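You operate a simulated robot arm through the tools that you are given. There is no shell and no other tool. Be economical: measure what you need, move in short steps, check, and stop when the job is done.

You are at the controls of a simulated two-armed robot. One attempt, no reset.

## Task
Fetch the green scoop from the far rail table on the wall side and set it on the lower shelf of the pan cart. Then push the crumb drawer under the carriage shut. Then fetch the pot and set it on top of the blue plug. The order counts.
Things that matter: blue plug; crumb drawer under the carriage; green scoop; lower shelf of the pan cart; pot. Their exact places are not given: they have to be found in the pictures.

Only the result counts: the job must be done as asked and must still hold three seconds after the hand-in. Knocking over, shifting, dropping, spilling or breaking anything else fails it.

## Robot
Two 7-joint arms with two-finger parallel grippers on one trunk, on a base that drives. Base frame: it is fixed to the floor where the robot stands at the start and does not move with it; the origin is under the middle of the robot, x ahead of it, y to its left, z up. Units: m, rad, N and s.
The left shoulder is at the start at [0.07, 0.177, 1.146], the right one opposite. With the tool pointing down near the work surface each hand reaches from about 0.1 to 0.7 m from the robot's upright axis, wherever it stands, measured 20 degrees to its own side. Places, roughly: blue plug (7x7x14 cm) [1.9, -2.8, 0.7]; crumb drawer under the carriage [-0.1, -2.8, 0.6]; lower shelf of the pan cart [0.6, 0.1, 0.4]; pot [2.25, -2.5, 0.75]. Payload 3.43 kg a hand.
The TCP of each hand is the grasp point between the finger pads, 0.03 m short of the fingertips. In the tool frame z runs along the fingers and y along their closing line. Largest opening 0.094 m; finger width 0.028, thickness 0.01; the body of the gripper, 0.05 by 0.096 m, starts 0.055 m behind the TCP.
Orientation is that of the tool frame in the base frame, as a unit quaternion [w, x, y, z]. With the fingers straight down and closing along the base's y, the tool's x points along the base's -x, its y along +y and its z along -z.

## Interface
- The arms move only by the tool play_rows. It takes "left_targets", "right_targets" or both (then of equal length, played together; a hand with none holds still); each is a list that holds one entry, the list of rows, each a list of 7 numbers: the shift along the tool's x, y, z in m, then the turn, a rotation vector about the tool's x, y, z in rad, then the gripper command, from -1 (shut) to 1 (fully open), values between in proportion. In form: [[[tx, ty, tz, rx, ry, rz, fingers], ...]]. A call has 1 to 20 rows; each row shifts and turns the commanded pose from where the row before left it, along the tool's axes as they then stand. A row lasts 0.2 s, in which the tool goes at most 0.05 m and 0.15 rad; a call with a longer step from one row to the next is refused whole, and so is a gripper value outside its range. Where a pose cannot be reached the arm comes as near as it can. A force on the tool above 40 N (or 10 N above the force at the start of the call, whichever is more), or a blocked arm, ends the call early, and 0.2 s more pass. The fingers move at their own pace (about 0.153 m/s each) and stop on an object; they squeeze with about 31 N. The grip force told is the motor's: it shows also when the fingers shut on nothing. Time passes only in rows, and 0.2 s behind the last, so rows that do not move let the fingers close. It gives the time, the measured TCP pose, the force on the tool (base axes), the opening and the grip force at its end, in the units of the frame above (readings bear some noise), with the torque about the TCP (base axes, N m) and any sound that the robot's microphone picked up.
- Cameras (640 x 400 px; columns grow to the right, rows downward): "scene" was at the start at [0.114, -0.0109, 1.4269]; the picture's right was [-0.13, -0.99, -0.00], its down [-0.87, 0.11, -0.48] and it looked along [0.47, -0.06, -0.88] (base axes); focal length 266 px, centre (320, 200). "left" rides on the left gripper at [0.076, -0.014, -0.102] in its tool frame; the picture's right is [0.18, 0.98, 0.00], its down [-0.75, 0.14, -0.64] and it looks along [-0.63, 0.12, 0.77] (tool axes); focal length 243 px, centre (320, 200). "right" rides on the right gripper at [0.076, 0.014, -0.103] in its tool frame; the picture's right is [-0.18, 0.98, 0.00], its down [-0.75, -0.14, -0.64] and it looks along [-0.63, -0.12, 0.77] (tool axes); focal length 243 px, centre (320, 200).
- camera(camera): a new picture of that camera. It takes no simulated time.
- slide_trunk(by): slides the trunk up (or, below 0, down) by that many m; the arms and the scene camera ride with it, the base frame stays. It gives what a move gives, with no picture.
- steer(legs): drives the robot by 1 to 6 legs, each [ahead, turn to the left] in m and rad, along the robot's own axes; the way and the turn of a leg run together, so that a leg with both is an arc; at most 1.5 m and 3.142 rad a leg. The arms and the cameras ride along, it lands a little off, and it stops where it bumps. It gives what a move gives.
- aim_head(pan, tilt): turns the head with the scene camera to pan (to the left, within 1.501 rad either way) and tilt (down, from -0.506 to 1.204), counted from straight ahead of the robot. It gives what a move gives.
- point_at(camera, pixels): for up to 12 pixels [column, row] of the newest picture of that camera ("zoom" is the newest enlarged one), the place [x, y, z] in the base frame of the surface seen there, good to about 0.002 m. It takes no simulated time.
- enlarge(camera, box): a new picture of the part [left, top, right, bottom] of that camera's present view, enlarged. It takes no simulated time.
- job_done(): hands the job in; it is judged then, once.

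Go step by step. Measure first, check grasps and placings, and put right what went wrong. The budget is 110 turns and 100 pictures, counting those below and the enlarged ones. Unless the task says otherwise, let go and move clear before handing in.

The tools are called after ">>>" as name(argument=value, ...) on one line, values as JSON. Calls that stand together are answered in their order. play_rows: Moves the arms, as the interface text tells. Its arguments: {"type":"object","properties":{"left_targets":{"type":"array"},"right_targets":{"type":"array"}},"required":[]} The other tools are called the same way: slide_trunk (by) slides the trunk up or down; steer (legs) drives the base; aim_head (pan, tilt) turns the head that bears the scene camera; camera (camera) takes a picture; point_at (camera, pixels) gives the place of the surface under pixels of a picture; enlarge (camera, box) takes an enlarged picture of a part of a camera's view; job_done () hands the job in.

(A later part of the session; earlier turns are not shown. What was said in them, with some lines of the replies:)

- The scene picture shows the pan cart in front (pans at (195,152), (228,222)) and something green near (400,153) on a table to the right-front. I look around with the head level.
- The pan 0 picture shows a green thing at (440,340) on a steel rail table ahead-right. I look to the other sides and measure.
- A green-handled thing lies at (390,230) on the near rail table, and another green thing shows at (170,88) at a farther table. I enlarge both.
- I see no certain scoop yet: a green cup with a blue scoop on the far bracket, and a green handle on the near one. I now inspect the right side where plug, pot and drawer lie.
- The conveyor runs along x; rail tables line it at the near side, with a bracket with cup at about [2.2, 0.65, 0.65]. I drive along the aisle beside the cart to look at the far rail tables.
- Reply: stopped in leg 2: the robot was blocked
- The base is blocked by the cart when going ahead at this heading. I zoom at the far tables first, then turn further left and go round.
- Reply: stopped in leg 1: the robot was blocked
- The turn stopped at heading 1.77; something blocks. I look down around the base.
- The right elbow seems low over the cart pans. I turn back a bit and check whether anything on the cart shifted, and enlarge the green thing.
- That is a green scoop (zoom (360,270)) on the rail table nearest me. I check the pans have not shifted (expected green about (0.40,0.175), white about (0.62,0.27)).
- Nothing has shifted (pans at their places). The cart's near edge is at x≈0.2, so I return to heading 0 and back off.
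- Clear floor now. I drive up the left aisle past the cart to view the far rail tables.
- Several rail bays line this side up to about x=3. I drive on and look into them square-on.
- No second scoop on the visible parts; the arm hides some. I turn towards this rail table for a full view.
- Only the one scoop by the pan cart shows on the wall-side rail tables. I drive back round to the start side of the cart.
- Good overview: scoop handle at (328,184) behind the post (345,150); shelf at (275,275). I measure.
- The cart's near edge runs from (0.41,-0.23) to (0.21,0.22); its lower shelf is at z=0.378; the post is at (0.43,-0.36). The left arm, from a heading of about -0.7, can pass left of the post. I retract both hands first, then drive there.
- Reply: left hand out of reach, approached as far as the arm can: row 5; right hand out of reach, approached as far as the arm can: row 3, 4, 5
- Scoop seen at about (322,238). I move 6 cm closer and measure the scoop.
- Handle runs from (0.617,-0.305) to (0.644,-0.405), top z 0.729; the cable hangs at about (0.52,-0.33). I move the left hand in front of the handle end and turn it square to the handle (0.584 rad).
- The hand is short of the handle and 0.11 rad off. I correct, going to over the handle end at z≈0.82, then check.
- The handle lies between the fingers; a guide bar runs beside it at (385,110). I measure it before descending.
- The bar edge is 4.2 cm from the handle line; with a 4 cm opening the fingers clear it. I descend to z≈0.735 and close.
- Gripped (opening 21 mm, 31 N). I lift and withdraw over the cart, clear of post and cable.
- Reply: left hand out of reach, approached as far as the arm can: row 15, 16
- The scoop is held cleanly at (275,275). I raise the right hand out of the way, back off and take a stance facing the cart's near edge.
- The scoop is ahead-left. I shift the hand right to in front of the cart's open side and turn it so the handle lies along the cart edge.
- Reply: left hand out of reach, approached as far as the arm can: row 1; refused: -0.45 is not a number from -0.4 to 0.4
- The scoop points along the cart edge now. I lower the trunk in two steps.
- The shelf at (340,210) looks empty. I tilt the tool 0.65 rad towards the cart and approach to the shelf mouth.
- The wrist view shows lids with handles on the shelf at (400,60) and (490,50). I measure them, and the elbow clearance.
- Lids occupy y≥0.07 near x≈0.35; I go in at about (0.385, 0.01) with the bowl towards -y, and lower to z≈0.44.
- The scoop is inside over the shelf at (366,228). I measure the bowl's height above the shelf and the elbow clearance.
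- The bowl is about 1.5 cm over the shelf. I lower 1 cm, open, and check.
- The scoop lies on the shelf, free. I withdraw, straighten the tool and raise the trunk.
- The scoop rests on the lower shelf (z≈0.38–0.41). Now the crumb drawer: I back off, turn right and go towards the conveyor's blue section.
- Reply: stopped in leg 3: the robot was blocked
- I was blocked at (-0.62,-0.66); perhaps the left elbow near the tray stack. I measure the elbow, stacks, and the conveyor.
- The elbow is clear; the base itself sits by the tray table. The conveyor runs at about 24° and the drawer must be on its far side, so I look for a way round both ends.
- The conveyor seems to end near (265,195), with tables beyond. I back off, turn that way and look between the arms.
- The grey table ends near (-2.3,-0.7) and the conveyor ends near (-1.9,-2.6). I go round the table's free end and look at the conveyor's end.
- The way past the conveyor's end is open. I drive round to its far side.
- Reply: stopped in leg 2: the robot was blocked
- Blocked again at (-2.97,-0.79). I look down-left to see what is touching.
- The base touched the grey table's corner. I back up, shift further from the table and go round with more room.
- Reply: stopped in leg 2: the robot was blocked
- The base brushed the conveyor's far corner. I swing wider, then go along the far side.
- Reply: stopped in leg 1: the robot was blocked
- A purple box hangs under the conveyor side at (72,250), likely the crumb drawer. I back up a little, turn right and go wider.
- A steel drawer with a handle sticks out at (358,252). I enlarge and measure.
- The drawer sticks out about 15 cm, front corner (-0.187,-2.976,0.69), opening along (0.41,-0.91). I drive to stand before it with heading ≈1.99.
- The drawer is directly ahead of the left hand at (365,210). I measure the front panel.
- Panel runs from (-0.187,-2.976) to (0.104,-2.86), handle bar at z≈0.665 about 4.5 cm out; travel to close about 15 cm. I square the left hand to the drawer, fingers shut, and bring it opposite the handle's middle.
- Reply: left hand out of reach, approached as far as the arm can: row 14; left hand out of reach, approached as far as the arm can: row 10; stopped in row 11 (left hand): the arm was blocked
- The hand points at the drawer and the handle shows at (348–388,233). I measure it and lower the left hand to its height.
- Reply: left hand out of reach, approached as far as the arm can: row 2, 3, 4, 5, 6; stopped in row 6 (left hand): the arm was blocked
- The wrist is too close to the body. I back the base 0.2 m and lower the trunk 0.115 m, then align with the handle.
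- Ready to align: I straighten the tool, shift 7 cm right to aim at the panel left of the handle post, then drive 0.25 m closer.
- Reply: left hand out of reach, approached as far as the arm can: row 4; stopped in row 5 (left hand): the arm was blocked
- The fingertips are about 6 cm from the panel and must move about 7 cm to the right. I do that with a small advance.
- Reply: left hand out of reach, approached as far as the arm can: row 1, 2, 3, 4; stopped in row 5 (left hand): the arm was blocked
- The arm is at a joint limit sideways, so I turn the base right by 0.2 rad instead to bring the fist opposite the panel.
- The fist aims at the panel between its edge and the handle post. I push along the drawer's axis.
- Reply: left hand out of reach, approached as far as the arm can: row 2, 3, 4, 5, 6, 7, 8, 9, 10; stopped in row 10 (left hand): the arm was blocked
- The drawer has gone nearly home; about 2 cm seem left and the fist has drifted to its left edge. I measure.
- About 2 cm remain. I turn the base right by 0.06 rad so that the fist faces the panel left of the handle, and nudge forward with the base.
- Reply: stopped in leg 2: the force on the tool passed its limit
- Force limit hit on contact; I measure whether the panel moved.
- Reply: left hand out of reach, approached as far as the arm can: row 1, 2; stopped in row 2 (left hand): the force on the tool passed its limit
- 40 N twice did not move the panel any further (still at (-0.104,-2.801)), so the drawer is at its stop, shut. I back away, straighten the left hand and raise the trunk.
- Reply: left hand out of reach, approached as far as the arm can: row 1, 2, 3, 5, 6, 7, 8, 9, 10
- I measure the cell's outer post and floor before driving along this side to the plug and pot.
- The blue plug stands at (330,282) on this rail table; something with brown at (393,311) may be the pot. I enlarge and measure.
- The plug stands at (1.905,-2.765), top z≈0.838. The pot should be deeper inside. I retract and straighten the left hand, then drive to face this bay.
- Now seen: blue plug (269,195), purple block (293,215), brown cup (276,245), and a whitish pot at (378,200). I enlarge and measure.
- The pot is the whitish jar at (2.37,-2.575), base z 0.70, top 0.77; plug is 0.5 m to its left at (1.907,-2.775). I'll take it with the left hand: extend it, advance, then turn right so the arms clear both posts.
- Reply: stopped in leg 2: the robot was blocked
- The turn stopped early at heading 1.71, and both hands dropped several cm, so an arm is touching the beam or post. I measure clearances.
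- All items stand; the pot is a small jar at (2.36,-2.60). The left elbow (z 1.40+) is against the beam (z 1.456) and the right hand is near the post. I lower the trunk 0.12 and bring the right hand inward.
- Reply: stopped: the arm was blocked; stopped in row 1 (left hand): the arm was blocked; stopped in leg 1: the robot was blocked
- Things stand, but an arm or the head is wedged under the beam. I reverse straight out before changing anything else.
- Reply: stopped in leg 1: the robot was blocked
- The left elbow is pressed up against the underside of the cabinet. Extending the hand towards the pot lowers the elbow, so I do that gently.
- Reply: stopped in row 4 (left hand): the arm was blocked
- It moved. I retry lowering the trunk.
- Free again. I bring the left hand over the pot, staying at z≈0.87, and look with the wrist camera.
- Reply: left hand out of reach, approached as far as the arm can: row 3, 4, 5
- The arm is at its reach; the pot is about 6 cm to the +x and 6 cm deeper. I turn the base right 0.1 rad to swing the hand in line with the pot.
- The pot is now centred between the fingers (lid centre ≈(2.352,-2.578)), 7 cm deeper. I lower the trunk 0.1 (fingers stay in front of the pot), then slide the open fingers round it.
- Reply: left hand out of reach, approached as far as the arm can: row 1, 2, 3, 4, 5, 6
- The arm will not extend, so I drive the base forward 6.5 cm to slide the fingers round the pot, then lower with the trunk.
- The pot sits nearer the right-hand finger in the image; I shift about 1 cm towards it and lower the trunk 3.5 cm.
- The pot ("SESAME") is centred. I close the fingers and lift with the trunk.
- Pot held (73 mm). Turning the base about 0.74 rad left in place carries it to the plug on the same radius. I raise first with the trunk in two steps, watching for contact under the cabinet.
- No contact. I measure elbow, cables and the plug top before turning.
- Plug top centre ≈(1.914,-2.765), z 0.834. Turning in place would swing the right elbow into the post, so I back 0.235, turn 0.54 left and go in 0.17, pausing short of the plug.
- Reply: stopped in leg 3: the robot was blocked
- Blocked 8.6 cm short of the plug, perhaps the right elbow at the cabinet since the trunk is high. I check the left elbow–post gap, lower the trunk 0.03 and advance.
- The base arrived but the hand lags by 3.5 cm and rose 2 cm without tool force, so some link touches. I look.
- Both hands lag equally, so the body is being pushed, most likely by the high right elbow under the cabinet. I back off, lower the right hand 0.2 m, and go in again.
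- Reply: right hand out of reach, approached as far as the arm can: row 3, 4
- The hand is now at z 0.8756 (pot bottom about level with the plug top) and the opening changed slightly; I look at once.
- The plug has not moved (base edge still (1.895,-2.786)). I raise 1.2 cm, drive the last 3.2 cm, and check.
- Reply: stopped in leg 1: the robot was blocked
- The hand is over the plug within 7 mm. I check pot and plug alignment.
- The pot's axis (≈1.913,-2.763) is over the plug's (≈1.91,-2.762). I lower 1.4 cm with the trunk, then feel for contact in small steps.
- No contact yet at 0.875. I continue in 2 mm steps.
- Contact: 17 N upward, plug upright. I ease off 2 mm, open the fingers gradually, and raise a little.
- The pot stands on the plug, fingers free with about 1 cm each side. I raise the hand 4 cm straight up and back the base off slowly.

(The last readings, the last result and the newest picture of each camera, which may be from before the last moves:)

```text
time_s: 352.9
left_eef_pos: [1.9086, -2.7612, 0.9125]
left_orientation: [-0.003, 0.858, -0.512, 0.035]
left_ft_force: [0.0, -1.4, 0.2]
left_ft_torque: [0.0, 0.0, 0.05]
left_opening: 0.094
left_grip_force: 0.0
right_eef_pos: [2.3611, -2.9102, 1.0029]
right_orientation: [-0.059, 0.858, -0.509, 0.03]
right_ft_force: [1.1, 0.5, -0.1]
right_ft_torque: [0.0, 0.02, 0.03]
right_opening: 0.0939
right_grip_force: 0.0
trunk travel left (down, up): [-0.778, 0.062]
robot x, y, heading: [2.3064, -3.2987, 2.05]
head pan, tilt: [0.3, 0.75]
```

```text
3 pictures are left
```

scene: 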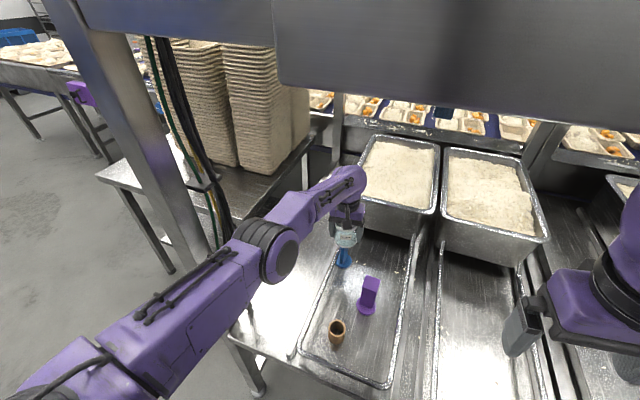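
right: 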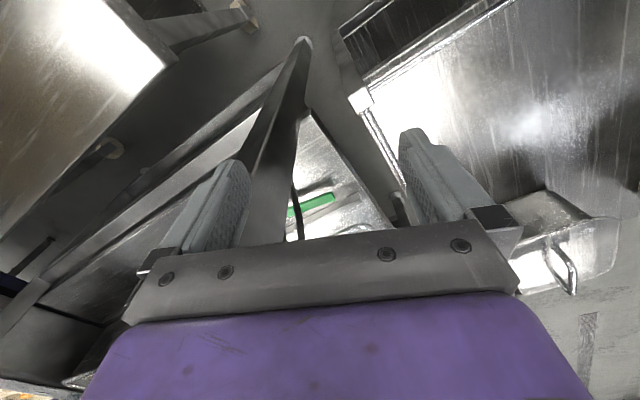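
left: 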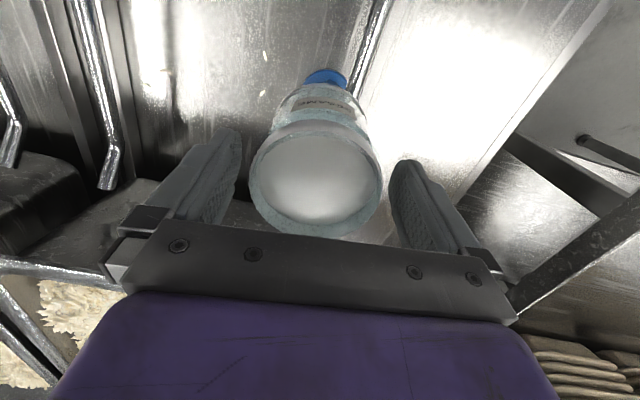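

Well clear. I raise another 5 cm so the tips are above the lid, then back the base away.

>>> play_rows(left_targets=[[[0, 0, -0.012, 0, 0, 0, 1], [0, 0, -0.012, 0, 0, 0, 1], [0, 0, -0.012, 0, 0, 0, 1], [0, 0, -0.012, 0, 0, 0, 1], [0, 0, -0.008, 0, 0, 0, 1], [0, 0, 0, 0, 0, 0, 1]]])

>>> steer(legs=[[-0.25, 0]])

>>> camera(camera="scene")

```text
time_s: 354.4
left_eef_pos: [1.9049, -2.7599, 0.9696]
left_orientation: [-0.002, 0.859, -0.511, 0.035]
left_ft_force: [1.0, -0.2, -0.3]
left_ft_torque: [0.01, 0.02, 0.03]
left_opening: 0.0942
left_grip_force: 0.1
right_eef_pos: [2.361, -2.908, 1.0021]
right_orientation: [-0.059, 0.858, -0.51, 0.03]
right_ft_force: [-0.2, -0.4, -0.3]
right_ft_torque: [0.0, 0.02, 0.03]
right_opening: 0.0939
right_grip_force: 0.1
trunk travel left (down, up): [-0.778, 0.062]
robot x, y, heading: [2.3066, -3.2977, 2.04]
head pan, tilt: [0.3, 0.75]
```

```text
time_s: 356.2
left_eef_pos: [2.0188, -2.9786, 0.9681]
left_orientation: [-0.003, 0.858, -0.512, 0.035]
left_ft_force: [-0.3, 0.8, 0.8]
left_ft_torque: [-0.03, 0.02, -0.02]
left_opening: 0.0941
left_grip_force: 0.0
right_eef_pos: [2.4711, -3.1283, 1.0013]
right_orientation: [-0.059, 0.858, -0.509, 0.031]
right_ft_force: [0.1, -0.8, 0.1]
right_ft_torque: [-0.01, -0.02, 0.01]
right_opening: 0.0939
right_grip_force: 0.0
trunk travel left (down, up): [-0.778, 0.062]
robot x, y, heading: [2.4176, -3.5165, 2.04]
head pan, tilt: [0.3, 0.75]
```

```text
2 pictures are left
```

scene: 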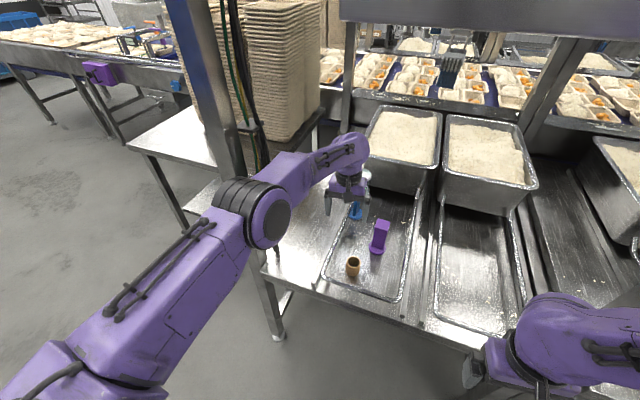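

The hand hides the pot from this view. I back off further and take a final enlarged look.

>>> steer(legs=[[-0.3, 0]])

>>> aim_head(pan=0.25, tilt=0.6)

>>> camera(camera="scene")

```text
time_s: 358.2
left_eef_pos: [2.1542, -3.2459, 0.9668]
left_orientation: [-0.003, 0.858, -0.512, 0.035]
left_ft_force: [-0.1, 0.7, 0.2]
left_ft_torque: [-0.02, 0.03, -0.01]
left_opening: 0.0941
left_grip_force: 0.1
right_eef_pos: [2.6084, -3.3952, 1.0017]
right_orientation: [-0.059, 0.858, -0.509, 0.031]
right_ft_force: [0.0, -0.6, 0.4]
right_ft_torque: [-0.01, 0.01, 0.01]
right_opening: 0.094
right_grip_force: 0.0
trunk travel left (down, up): [-0.778, 0.062]
robot x, y, heading: [2.5502, -3.7887, 2.042]
head pan, tilt: [0.3, 0.75]
```

```text
time_s: 358.9
left_eef_pos: [2.1544, -3.2457, 0.9682]
left_orientation: [-0.003, 0.858, -0.512, 0.034]
left_ft_force: [-0.2, 0.6, 0.1]
left_ft_torque: [0.0, -0.02, -0.03]
left_opening: 0.0939
left_grip_force: 0.0
right_eef_pos: [2.6106, -3.3969, 1.0023]
right_orientation: [-0.059, 0.858, -0.509, 0.03]
right_ft_force: [-0.5, -0.1, -0.2]
right_ft_torque: [0.04, 0.0, -0.03]
right_opening: 0.094
right_grip_force: 0.0
trunk travel left (down, up): [-0.778, 0.062]
robot x, y, heading: [2.5538, -3.7822, 2.043]
head pan, tilt: [0.25, 0.6]
```

```text
1 pictures are left
```

scene: 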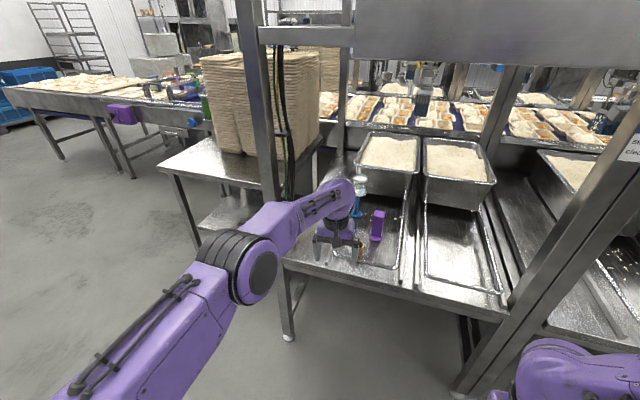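

The pot shows at (360,184) atop the blue plug at (357,206), and the purple block still stands. I confirm by measurement.

>>> point_at(camera="scene", pixels=[[360, 180], [360, 188], [357, 205], [359, 248]])

```text
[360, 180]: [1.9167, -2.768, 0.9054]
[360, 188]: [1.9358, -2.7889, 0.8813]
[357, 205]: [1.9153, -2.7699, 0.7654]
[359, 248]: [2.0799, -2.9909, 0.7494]
```

The pot is standing on the plug (top at z≈0.905, centred near (1.917,-2.768)). The scoop is on the shelf, the drawer is shut and both hands are clear, so I hand in.

>>> job_done()

```text
The job is handed in.
```

I did the three steps in the order you asked and handed the job in:

- **Green scoop:** it lies on the cart's lower shelf. It came from the wall-side rail table beside the pan cart, the only place on that side where I saw a green scoop. I took that table to be the "far" one you meant.
- **Crumb drawer:** it is pushed in. About 2 cm still shows between its front panel and the frame. Two more pushes, each stopped at the tool's force limit of about 40 N, did not move it, so I took that as its closed stop.
- **Pot:** it stands on the blue plug. I took the jar labelled "SESAME" to be the pot, because it was the item nearest the place you gave.

The robot's base or arms were blocked several times on the way. That included the arms jamming under the cabinet above the rail table that holds the plug and pot. The pot may also have brushed the plug while I was lining it up. In the pictures I took afterwards, the items on the cart and on that rail table were still standing in their places. I did not check the tray stacks or the grey table again.
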